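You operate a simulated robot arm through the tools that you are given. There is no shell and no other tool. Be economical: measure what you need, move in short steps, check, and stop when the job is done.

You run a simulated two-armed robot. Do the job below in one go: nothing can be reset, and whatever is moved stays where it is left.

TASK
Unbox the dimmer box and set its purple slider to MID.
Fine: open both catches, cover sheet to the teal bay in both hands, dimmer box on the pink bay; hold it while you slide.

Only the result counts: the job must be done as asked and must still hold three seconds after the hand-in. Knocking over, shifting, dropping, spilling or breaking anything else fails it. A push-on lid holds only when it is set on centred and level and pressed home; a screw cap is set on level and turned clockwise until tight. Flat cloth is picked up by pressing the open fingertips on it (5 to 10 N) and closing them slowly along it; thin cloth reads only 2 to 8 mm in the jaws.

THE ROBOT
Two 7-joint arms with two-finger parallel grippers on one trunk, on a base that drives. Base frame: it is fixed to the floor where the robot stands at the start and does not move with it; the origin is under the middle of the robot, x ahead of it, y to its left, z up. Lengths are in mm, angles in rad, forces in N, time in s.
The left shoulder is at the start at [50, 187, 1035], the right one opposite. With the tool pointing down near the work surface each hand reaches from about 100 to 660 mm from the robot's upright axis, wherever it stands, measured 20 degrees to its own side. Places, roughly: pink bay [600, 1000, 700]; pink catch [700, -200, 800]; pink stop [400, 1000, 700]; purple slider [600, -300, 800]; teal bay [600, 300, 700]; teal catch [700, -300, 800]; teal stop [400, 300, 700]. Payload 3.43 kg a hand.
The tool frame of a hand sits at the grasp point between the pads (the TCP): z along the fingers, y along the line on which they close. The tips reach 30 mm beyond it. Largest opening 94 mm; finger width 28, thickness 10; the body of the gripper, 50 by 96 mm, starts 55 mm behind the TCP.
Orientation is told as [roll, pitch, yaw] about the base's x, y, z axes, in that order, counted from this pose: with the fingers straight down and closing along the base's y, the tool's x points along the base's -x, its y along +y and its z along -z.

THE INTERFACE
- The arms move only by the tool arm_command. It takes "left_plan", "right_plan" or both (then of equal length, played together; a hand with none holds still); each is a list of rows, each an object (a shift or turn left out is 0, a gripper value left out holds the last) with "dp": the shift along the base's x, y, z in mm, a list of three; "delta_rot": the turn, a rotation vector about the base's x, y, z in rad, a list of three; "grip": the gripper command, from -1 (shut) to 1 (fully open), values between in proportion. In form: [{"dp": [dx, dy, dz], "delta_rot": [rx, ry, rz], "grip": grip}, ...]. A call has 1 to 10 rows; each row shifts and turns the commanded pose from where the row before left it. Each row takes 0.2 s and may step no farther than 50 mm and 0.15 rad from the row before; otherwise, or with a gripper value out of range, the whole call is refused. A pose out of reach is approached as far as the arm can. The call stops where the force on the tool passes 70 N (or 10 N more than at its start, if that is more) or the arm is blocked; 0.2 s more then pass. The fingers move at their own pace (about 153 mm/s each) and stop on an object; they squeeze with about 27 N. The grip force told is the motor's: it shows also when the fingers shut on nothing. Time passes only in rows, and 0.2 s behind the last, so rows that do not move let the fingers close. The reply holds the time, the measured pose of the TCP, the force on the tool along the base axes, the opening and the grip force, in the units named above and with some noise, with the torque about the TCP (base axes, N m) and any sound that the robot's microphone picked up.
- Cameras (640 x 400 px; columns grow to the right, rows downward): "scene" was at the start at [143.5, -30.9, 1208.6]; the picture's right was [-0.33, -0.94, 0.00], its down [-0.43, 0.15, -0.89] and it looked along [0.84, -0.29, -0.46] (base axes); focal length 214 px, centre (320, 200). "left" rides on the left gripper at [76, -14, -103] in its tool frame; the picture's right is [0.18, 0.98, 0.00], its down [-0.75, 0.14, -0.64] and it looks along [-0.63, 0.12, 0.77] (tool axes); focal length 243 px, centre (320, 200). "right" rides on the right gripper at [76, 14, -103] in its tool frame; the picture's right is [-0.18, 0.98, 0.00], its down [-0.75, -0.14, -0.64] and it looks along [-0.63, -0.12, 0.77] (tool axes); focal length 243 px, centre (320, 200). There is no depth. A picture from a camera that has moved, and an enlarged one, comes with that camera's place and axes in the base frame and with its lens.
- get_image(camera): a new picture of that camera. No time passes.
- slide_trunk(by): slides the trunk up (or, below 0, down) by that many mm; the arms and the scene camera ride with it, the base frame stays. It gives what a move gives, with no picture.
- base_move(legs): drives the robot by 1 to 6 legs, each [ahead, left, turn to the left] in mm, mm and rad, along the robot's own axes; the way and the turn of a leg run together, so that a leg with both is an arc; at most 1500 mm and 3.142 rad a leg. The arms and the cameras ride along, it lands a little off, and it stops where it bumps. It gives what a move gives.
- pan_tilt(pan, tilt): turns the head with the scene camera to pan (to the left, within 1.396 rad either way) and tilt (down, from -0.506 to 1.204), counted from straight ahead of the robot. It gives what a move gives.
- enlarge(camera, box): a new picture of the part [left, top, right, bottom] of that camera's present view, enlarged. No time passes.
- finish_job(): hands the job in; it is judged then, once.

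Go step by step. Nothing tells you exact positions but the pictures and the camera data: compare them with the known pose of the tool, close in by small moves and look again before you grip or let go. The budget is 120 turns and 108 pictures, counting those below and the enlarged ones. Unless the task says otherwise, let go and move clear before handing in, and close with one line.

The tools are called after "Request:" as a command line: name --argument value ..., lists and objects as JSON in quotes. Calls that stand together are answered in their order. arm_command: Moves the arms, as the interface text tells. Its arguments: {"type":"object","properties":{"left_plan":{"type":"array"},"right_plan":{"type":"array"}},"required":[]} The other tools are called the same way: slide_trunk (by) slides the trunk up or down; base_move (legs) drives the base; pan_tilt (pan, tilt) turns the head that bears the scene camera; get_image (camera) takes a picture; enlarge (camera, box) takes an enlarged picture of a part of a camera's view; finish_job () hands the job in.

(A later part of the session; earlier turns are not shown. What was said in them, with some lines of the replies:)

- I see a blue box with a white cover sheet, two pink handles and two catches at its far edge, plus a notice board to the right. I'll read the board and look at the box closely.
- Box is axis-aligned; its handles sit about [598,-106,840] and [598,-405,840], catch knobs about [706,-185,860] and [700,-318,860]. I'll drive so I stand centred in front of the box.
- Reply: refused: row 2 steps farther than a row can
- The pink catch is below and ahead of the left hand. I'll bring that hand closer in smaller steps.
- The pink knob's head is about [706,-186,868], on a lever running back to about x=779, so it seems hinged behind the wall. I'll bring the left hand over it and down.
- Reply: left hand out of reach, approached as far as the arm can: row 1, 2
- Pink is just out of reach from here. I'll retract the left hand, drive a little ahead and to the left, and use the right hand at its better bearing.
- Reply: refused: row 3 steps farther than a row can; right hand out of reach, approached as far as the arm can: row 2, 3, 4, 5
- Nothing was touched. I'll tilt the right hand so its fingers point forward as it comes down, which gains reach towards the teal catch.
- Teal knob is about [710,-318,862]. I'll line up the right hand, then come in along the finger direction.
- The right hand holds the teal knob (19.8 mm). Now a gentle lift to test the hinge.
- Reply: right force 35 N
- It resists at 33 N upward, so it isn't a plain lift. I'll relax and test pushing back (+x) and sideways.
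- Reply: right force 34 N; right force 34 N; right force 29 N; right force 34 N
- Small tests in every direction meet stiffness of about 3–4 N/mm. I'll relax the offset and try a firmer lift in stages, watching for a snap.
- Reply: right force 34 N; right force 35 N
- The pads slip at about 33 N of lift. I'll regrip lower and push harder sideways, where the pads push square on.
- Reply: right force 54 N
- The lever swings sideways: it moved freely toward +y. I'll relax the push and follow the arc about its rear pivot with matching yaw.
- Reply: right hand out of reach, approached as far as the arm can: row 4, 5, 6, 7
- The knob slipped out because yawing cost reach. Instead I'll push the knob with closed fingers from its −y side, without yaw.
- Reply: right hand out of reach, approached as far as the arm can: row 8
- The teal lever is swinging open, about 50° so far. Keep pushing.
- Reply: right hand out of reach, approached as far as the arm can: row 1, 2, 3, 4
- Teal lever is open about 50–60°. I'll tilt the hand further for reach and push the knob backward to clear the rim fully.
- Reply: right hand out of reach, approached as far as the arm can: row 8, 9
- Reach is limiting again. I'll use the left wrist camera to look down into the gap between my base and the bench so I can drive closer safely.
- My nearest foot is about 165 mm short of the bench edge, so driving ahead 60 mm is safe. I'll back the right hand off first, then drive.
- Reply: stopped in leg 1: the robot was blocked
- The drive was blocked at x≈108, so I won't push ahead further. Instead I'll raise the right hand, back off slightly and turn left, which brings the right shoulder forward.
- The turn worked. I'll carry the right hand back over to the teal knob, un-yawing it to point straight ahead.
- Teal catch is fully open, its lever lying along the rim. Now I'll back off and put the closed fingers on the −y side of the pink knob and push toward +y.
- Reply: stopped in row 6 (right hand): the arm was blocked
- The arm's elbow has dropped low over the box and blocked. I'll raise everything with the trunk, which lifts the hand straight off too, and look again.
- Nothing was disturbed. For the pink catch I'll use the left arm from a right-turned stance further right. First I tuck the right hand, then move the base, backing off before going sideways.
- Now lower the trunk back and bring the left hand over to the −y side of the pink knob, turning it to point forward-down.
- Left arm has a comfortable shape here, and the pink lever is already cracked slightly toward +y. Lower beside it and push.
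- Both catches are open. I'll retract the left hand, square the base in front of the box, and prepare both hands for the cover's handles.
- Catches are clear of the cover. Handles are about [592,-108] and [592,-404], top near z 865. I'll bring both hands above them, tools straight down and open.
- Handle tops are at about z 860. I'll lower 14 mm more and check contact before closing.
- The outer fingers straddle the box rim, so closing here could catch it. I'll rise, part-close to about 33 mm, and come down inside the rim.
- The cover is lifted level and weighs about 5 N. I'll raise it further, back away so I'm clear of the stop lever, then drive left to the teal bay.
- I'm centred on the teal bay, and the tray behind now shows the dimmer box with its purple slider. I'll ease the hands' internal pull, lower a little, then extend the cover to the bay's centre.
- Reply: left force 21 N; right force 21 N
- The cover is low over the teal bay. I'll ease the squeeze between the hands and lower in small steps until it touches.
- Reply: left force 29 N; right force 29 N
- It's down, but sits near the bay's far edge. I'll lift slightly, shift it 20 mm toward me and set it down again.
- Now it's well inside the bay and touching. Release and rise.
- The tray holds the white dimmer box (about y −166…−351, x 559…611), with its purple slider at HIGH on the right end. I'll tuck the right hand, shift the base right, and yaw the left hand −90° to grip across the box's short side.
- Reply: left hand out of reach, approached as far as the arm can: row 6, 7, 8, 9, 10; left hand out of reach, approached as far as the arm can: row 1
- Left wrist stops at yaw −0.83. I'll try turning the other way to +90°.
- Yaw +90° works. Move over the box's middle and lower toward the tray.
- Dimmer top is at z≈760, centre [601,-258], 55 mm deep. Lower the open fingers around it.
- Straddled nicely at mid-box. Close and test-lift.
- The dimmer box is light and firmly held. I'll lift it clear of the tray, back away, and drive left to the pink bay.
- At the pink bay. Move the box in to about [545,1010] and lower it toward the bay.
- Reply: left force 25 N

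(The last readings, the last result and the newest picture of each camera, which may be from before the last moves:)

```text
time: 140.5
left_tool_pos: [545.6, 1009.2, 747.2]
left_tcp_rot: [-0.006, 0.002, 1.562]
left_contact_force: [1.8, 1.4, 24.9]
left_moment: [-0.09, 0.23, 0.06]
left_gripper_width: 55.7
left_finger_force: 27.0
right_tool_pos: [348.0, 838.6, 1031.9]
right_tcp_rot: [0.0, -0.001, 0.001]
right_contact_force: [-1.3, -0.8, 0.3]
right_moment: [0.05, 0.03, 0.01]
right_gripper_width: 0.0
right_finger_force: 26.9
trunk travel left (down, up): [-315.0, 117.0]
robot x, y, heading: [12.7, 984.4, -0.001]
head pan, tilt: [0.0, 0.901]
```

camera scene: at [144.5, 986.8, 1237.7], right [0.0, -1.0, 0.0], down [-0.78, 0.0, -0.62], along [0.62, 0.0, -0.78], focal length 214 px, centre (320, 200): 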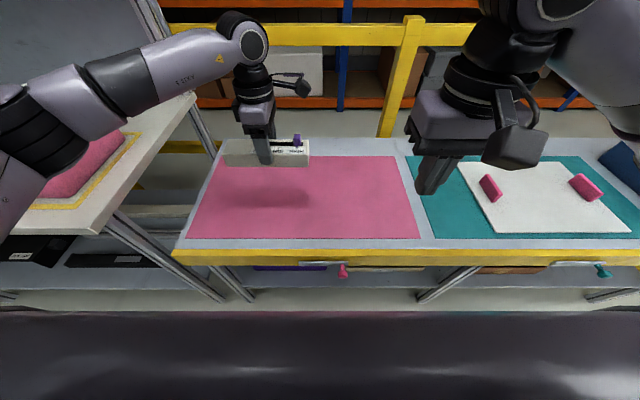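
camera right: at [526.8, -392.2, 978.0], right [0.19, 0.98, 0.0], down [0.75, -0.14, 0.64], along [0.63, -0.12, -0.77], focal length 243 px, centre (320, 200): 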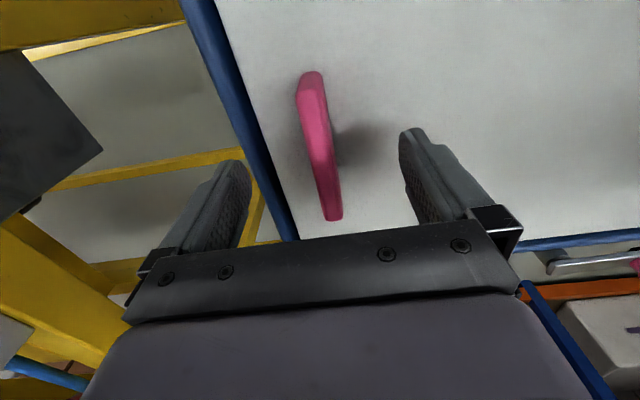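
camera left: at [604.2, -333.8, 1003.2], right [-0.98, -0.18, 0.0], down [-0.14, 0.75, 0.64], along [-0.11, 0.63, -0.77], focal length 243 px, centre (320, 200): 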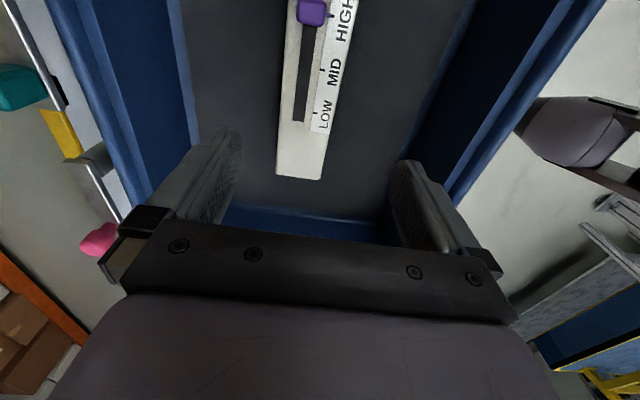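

The box is on the bay. I'll release, slide the open fingers along to its left end (away from the slider), and regrip there.

Request:
arm_command --left_plan '[{"dp": [0, 0, 4]}, {"grip": -0.3}, {"grip": 0.3}, {"grip": 0.8}, {"dp": [0, 0, 6]}, {"dp": [0, 30, 0]}, {"dp": [0, 36, 0]}, {"dp": [0, 0, -4]}, {}]'

Request:
arm_command --left_plan '[{"grip": 0.4}, {"grip": 0.25}, {"grip": 0.15}, {"grip": -0.2}, {"grip": -1}, {}]'

Request:
enlarge --camera "scene" --box '[240, 130, 400, 230]'

```text
time: 142.5
left_tool_pos: [545.8, 1075.3, 751.4]
left_tcp_rot: [-0.004, 0.001, 1.56]
left_contact_force: [-0.7, -0.8, 0.2]
left_moment: [0.0, -0.02, 0.0]
left_gripper_width: 84.5
left_finger_force: 0.0
right_tool_pos: [349.0, 839.6, 1031.2]
right_tcp_rot: [0.002, -0.001, 0.001]
right_contact_force: [-0.2, 1.3, -0.2]
right_moment: [0.01, -0.03, -0.02]
right_gripper_width: 0.0
right_finger_force: 26.5
trunk travel left (down, up): [-315.0, 117.0]
robot x, y, heading: [12.3, 990.1, 0.001]
head pan, tilt: [0.0, 0.901]
```

```text
time: 143.9
left_tool_pos: [545.1, 1073.9, 751.5]
left_tcp_rot: [-0.003, 0.0, 1.56]
left_contact_force: [0.1, 0.2, 0.7]
left_moment: [-0.01, 0.08, 0.06]
left_gripper_width: 55.5
left_finger_force: 27.2
right_tool_pos: [350.3, 839.8, 1030.8]
right_tcp_rot: [0.001, -0.001, 0.0]
right_contact_force: [0.1, -0.4, -0.4]
right_moment: [0.02, 0.0, 0.0]
right_gripper_width: 0.0
right_finger_force: 27.4
trunk travel left (down, up): [-315.0, 117.0]
robot x, y, heading: [12.7, 984.0, -0.001]
head pan, tilt: [0.0, 0.901]
```

```text
4.00 times, centred on (320, 180) of scene
camera zoom: at [144.3, 986.7, 1237.8], right [0.0, -1.0, 0.0], down [-0.78, 0.0, -0.62], along [0.62, 0.0, -0.78], focal length 858 px, centre (320, 280)
```

zoom: 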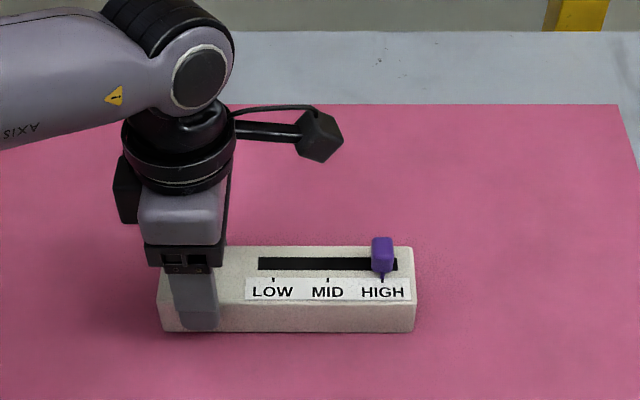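

Left hand now holds the box's left end. The knob is near [546,942,765] and MID is 40 mm to +y. I'll bring the right hand in closed, tilted so its wrist leans away (−y), to push from the −y side.

Request:
arm_command --right_plan '[{"dp": [36, 6, -10], "delta_rot": [0.1, 0, 0], "grip": -1}, {"dp": [36, 6, -20], "delta_rot": [0.1, 0, 0]}, {"dp": [36, 6, -30], "delta_rot": [0.1, 0, 0]}, {"dp": [36, 6, -30], "delta_rot": [0.1, 0, 0]}, {"dp": [36, 6, -30], "delta_rot": [0.1, 0, 0]}, {"dp": [16, 10, -40]}, {"dp": [0, 8, -40]}, {}]'

Request:
get_image --camera "right"

Request:
enlarge --camera "scene" --box '[260, 130, 420, 230]'

```text
time: 145.7
left_tool_pos: [545.6, 1074.3, 751.8]
left_tcp_rot: [-0.003, -0.001, 1.56]
left_contact_force: [0.2, -1.0, 0.7]
left_moment: [0.03, 0.05, 0.02]
left_gripper_width: 55.4
left_finger_force: 27.2
right_tool_pos: [547.6, 887.8, 830.7]
right_tcp_rot: [0.501, 0.001, 0.001]
right_contact_force: [0.1, 0.7, -0.4]
right_moment: [-0.02, 0.04, 0.01]
right_gripper_width: 0.0
right_finger_force: 27.1
trunk travel left (down, up): [-315.0, 117.0]
robot x, y, heading: [13.3, 988.6, -0.002]
head pan, tilt: [0.0, 0.901]
```

```text
19 pictures are left
camera right: at [470.7, 851.4, 927.1], right [0.18, 0.86, 0.47], down [0.75, -0.43, 0.5], along [0.63, 0.26, -0.73], focal length 243 px, centre (320, 200)
```

right: 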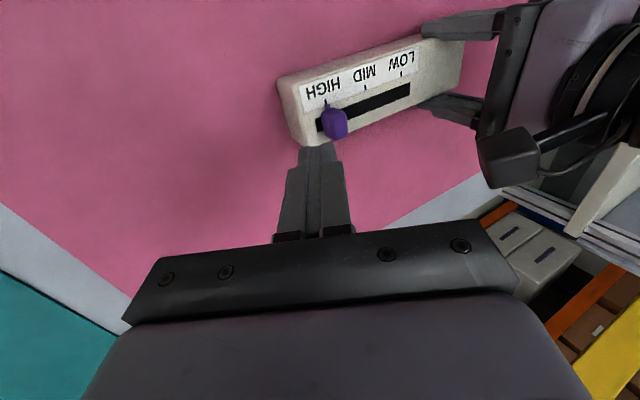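

```text
4.00 times, centred on (340, 180) of scene
camera zoom: at [144.4, 986.7, 1237.8], right [0.0, -1.0, 0.0], down [-0.78, 0.0, -0.62], along [0.62, 0.0, -0.78], focal length 858 px, centre (240, 280)
```

zoom: 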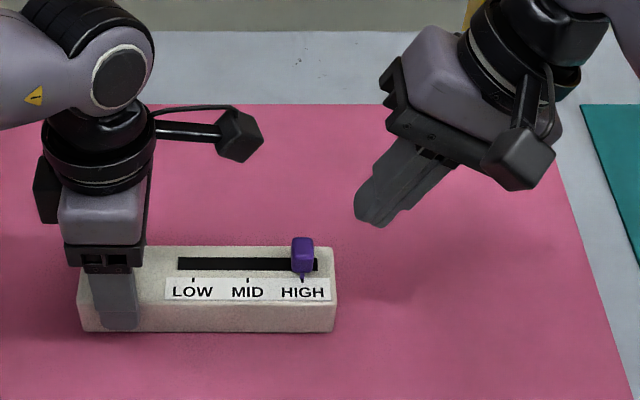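

Request:
arm_command --right_plan '[{"dp": [-1, 0, -20]}, {"dp": [0, 0, -20]}, {"dp": [0, 10, 0]}, {"dp": [0, 10, 0]}, {"dp": [0, 8, 0]}, {"dp": [0, 8, 0]}, {}]'

Request:
enlarge --camera "scene" --box '[260, 130, 420, 230]'

```text
time: 147.3
left_tool_pos: [546.1, 1075.2, 751.3]
left_tcp_rot: [-0.004, 0.0, 1.562]
left_contact_force: [-0.1, 0.4, 0.6]
left_moment: [-0.13, 0.09, 0.06]
left_gripper_width: 55.6
left_finger_force: 26.6
right_tool_pos: [544.5, 924.4, 791.3]
right_tcp_rot: [0.498, -0.001, 0.001]
right_contact_force: [-0.1, -1.2, 0.8]
right_moment: [-0.01, 0.0, -0.03]
right_gripper_width: 0.3
right_finger_force: 27.3
trunk travel left (down, up): [-315.0, 117.0]
robot x, y, heading: [15.3, 988.8, -0.003]
head pan, tilt: [0.0, 0.901]
```

```text
4.00 times, centred on (340, 180) of scene
camera zoom: at [144.3, 986.8, 1237.8], right [0.0, -1.0, 0.0], down [-0.78, 0.0, -0.62], along [0.62, 0.0, -0.78], focal length 858 px, centre (240, 280)
```

zoom: 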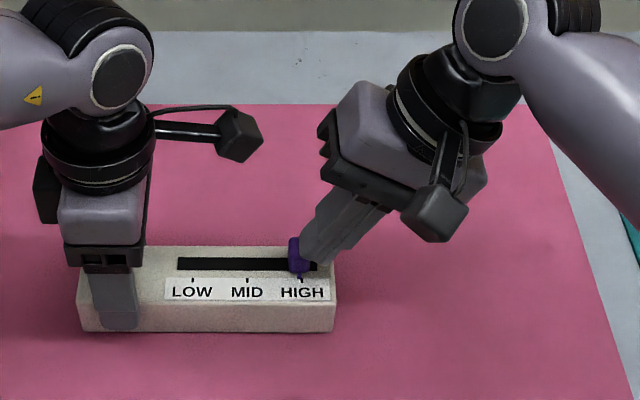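

Contact made and the knob is moving. Push another 32 mm, then check.

Request:
arm_command --right_plan '[{"dp": [0, 8, 0]}, {"dp": [0, 8, 0]}, {"dp": [0, 8, 0]}, {"dp": [0, 8, 0]}, {}]'

Request:
enlarge --camera "scene" --box '[270, 160, 350, 210]'

```text
time: 148.5
left_tool_pos: [545.1, 1074.0, 750.7]
left_tcp_rot: [-0.003, 0.0, 1.56]
left_contact_force: [0.4, 4.5, -0.5]
left_moment: [-0.27, 0.06, 0.05]
left_gripper_width: 55.4
left_finger_force: 26.8
right_tool_pos: [544.2, 954.7, 791.9]
right_tcp_rot: [0.501, 0.001, -0.001]
right_contact_force: [0.2, -4.9, 4.2]
right_moment: [0.32, 0.01, -0.06]
right_gripper_width: 0.1
right_finger_force: 27.0
trunk travel left (down, up): [-315.0, 117.0]
robot x, y, heading: [9.0, 986.8, -0.005]
head pan, tilt: [0.0, 0.901]
```

```text
8.00 times, centred on (310, 185) of scene
camera zoom: at [144.2, 986.8, 1237.8], right [0.0, -1.0, 0.0], down [-0.78, 0.0, -0.62], along [0.62, 0.0, -0.78], focal length 1716 px, centre (400, 320)
```

zoom: 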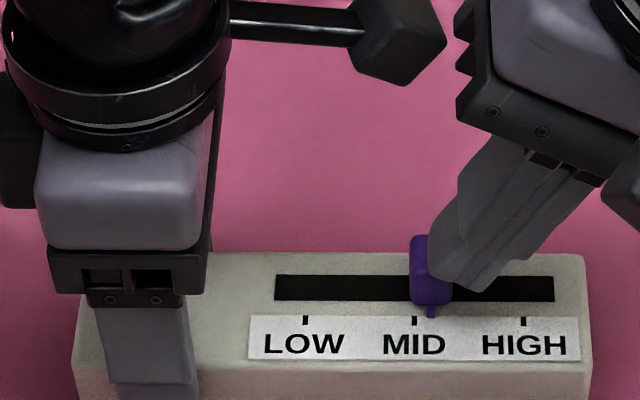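

Pointer is about 5–6 mm short of the MID tick. A fine push of 5 mm.

Request:
arm_command --right_plan '[{"dp": [0, 2, 0]}, {"dp": [0, 2, 0]}, {"dp": [0, 1, 0]}, {}]'

Request:
enlarge --camera "scene" --box '[270, 160, 350, 210]'

```text
time: 149.5
left_tool_pos: [545.0, 1076.8, 751.4]
left_tcp_rot: [-0.004, -0.003, 1.566]
left_contact_force: [-2.2, 24.6, -0.7]
left_moment: [-3.71, 0.17, 0.18]
left_gripper_width: 55.6
left_finger_force: 26.5
right_tool_pos: [545.8, 958.1, 790.9]
right_tcp_rot: [0.497, 0.0, -0.007]
right_contact_force: [1.5, -26.1, 6.6]
right_moment: [1.98, -0.03, -0.35]
right_gripper_width: 0.0
right_finger_force: 27.1
trunk travel left (down, up): [-315.0, 117.0]
robot x, y, heading: [13.6, 987.2, 0.001]
head pan, tilt: [0.0, 0.901]
```

```text
8.00 times, centred on (310, 185) of scene
camera zoom: at [143.8, 986.6, 1237.9], right [0.0, -1.0, 0.0], down [-0.78, 0.0, -0.62], along [0.62, 0.0, -0.78], focal length 1716 px, centre (400, 320)
```

zoom: 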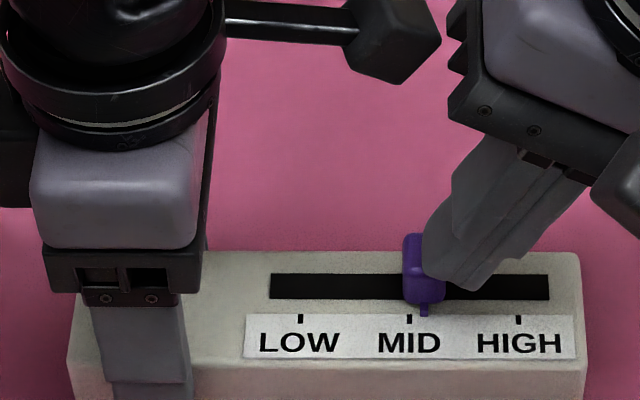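

The force jumped with a large moment: the right hand's body is touching the left hand's camera boom. I'll back off, tilt the right hand further away, and come in again.

Request:
arm_command --right_plan '[{"dp": [0, -10, 0]}, {"dp": [0, -15, 0]}, {"dp": [0, 0, -1], "delta_rot": [0.15, 0, 0]}, {"dp": [0, 0, -2], "delta_rot": [0.15, 0, 0]}, {"dp": [0, 5, 0]}, {"dp": [0, 5, 0]}, {}]'

Request:
enlarge --camera "scene" --box '[270, 160, 350, 210]'

```text
time: 151.1
left_tool_pos: [544.9, 1073.8, 750.9]
left_tcp_rot: [-0.002, 0.003, 1.561]
left_contact_force: [-0.1, -1.4, -0.7]
left_moment: [-0.09, 0.05, -0.02]
left_gripper_width: 55.5
left_finger_force: 27.1
right_tool_pos: [545.9, 945.2, 787.3]
right_tcp_rot: [0.801, 0.001, -0.001]
right_contact_force: [0.5, -0.2, -0.7]
right_moment: [-0.01, 0.0, 0.03]
right_gripper_width: 0.0
right_finger_force: 27.0
trunk travel left (down, up): [-315.0, 117.0]
robot x, y, heading: [10.6, 986.4, -0.001]
head pan, tilt: [0.0, 0.901]
```

```text
8.00 times, centred on (310, 185) of scene
camera zoom: at [144.4, 986.7, 1237.8], right [0.0, -1.0, 0.0], down [-0.78, 0.0, -0.62], along [0.62, 0.0, -0.78], focal length 1716 px, centre (400, 320)
```

zoom: 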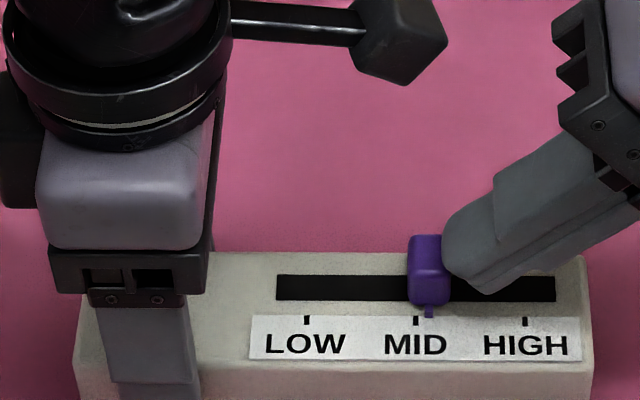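

Request:
arm_command --right_plan '[{"dp": [0, 3, 0]}, {"dp": [0, 2, 0]}, {}]'

Request:
enlarge --camera "scene" --box '[270, 160, 350, 210]'

```text
time: 151.9
left_tool_pos: [544.7, 1073.9, 750.7]
left_tcp_rot: [-0.003, -0.001, 1.56]
left_contact_force: [0.4, -0.4, 1.7]
left_moment: [-0.15, 0.04, 0.02]
left_gripper_width: 55.6
left_finger_force: 27.2
right_tool_pos: [544.8, 952.2, 787.7]
right_tcp_rot: [0.799, -0.001, 0.002]
right_contact_force: [-0.3, -0.5, 1.1]
right_moment: [-0.03, -0.01, -0.01]
right_gripper_width: 0.1
right_finger_force: 27.5
trunk travel left (down, up): [-315.0, 117.0]
robot x, y, heading: [12.0, 985.4, 0.001]
head pan, tilt: [0.0, 0.901]
```

```text
8.00 times, centred on (310, 185) of scene
camera zoom: at [144.4, 986.7, 1237.8], right [0.0, -1.0, 0.0], down [-0.78, 0.0, -0.62], along [0.62, 0.0, -0.78], focal length 1716 px, centre (400, 320)
```

zoom: 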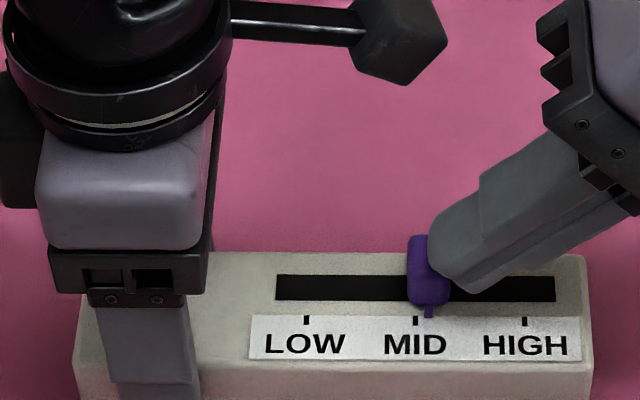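

Just at contact; the pointer is still about 4.5 mm short. Push 5 mm.

Request:
arm_command --right_plan '[{"dp": [0, 2, 0]}, {"dp": [0, 2, 0]}, {"dp": [0, 1, 0]}, {}]'

Request:
enlarge --camera "scene" --box '[270, 160, 350, 210]'

```text
time: 152.9
left_tool_pos: [545.4, 1074.9, 750.7]
left_tcp_rot: [-0.004, -0.001, 1.562]
left_contact_force: [0.6, 2.9, 1.1]
left_moment: [-0.15, 0.09, 0.04]
left_gripper_width: 55.5
left_finger_force: 27.0
right_tool_pos: [545.8, 955.3, 789.2]
right_tcp_rot: [0.802, -0.001, 0.001]
right_contact_force: [0.8, -1.1, 1.8]
right_moment: [0.0, -0.04, -0.05]
right_gripper_width: 0.1
right_finger_force: 26.8
trunk travel left (down, up): [-315.0, 117.0]
robot x, y, heading: [9.7, 987.7, -0.004]
head pan, tilt: [0.0, 0.901]
```

```text
8.00 times, centred on (310, 185) of scene
camera zoom: at [144.3, 986.9, 1237.8], right [0.0, -1.0, 0.0], down [-0.78, 0.0, -0.62], along [0.62, 0.0, -0.78], focal length 1716 px, centre (400, 320)
```

zoom: 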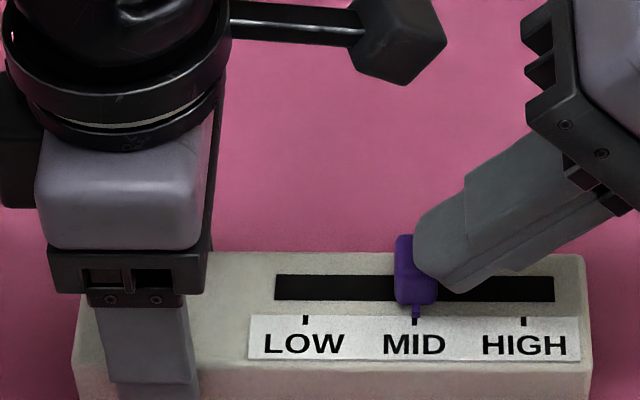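

The pointer is on the MID tick. Back the right hand away first, then release the box with the left and rise.

Request:
arm_command --right_plan '[{"dp": [0, -15, 0]}, {"dp": [0, -25, 5]}, {"dp": [0, -25, 25]}, {"dp": [0, -20, 40]}, {"dp": [0, 0, 40]}]'

Request:
arm_command --left_plan '[{"grip": -0.1}, {"grip": 0.3}, {"grip": 0.8}, {}, {"dp": [0, 0, 20]}, {"dp": [0, 0, 40]}, {"dp": [0, 0, 40]}, {"dp": [0, 20, 40]}]'

Request:
get_image --camera "scene"

Request:
enlarge --camera "scene" --box '[270, 160, 350, 210]'

```text
time: 154.1
left_tool_pos: [546.0, 1074.0, 752.0]
left_tcp_rot: [-0.002, 0.001, 1.56]
left_contact_force: [-0.6, -0.2, 1.3]
left_moment: [0.25, 0.07, 0.0]
left_gripper_width: 55.3
left_finger_force: 27.3
right_tool_pos: [544.6, 870.4, 898.9]
right_tcp_rot: [0.799, 0.001, -0.002]
right_contact_force: [-0.1, 0.2, -0.3]
right_moment: [-0.02, 0.02, 0.02]
right_gripper_width: 0.0
right_finger_force: 26.9
trunk travel left (down, up): [-315.0, 117.0]
robot x, y, heading: [15.1, 986.5, -0.003]
head pan, tilt: [0.0, 0.901]
```

```text
time: 155.9
left_tool_pos: [545.1, 1094.5, 891.6]
left_tcp_rot: [-0.002, -0.001, 1.56]
left_contact_force: [0.4, -0.6, -0.5]
left_moment: [-0.02, 0.0, 0.04]
left_gripper_width: 84.6
left_finger_force: 0.1
right_tool_pos: [544.3, 870.0, 898.1]
right_tcp_rot: [0.8, 0.001, 0.0]
right_contact_force: [-0.3, -0.5, -0.4]
right_moment: [0.02, -0.01, 0.03]
right_gripper_width: 0.0
right_finger_force: 26.9
trunk travel left (down, up): [-315.0, 117.0]
robot x, y, heading: [11.1, 989.2, -0.001]
head pan, tilt: [0.0, 0.901]
```

```text
11 pictures are left
camera scene: at [144.2, 986.8, 1237.7], right [0.0, -1.0, 0.0], down [-0.78, 0.0, -0.62], along [0.62, 0.0, -0.78], focal length 214 px, centre (320, 200)
```

scene: 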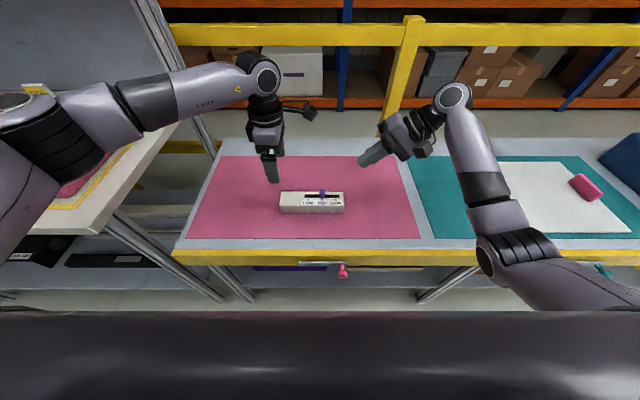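

```text
8.00 times, centred on (310, 185) of scene
camera zoom: at [144.2, 986.8, 1237.7], right [0.0, -1.0, 0.0], down [-0.78, 0.0, -0.62], along [0.62, 0.0, -0.78], focal length 1716 px, centre (400, 320)
```

zoom: 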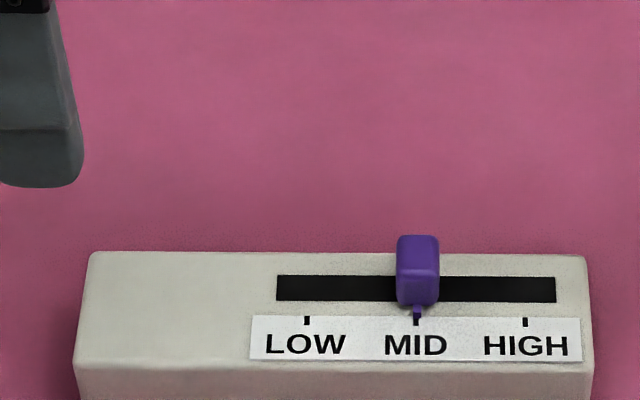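

The slider rests exactly at MID, the box sits on the pink bay, the cover is on the teal bay, both catches are open, and both hands are clear. Handing in.

Request:
finish_job

```text
The job is handed in.
```

The job is handed in: both catches are open, the cover sheet is on the teal bay, and the dimmer box is on the pink bay. I held the box while sliding the purple slider to MID, and the last picture shows the pointer on the MID tick.
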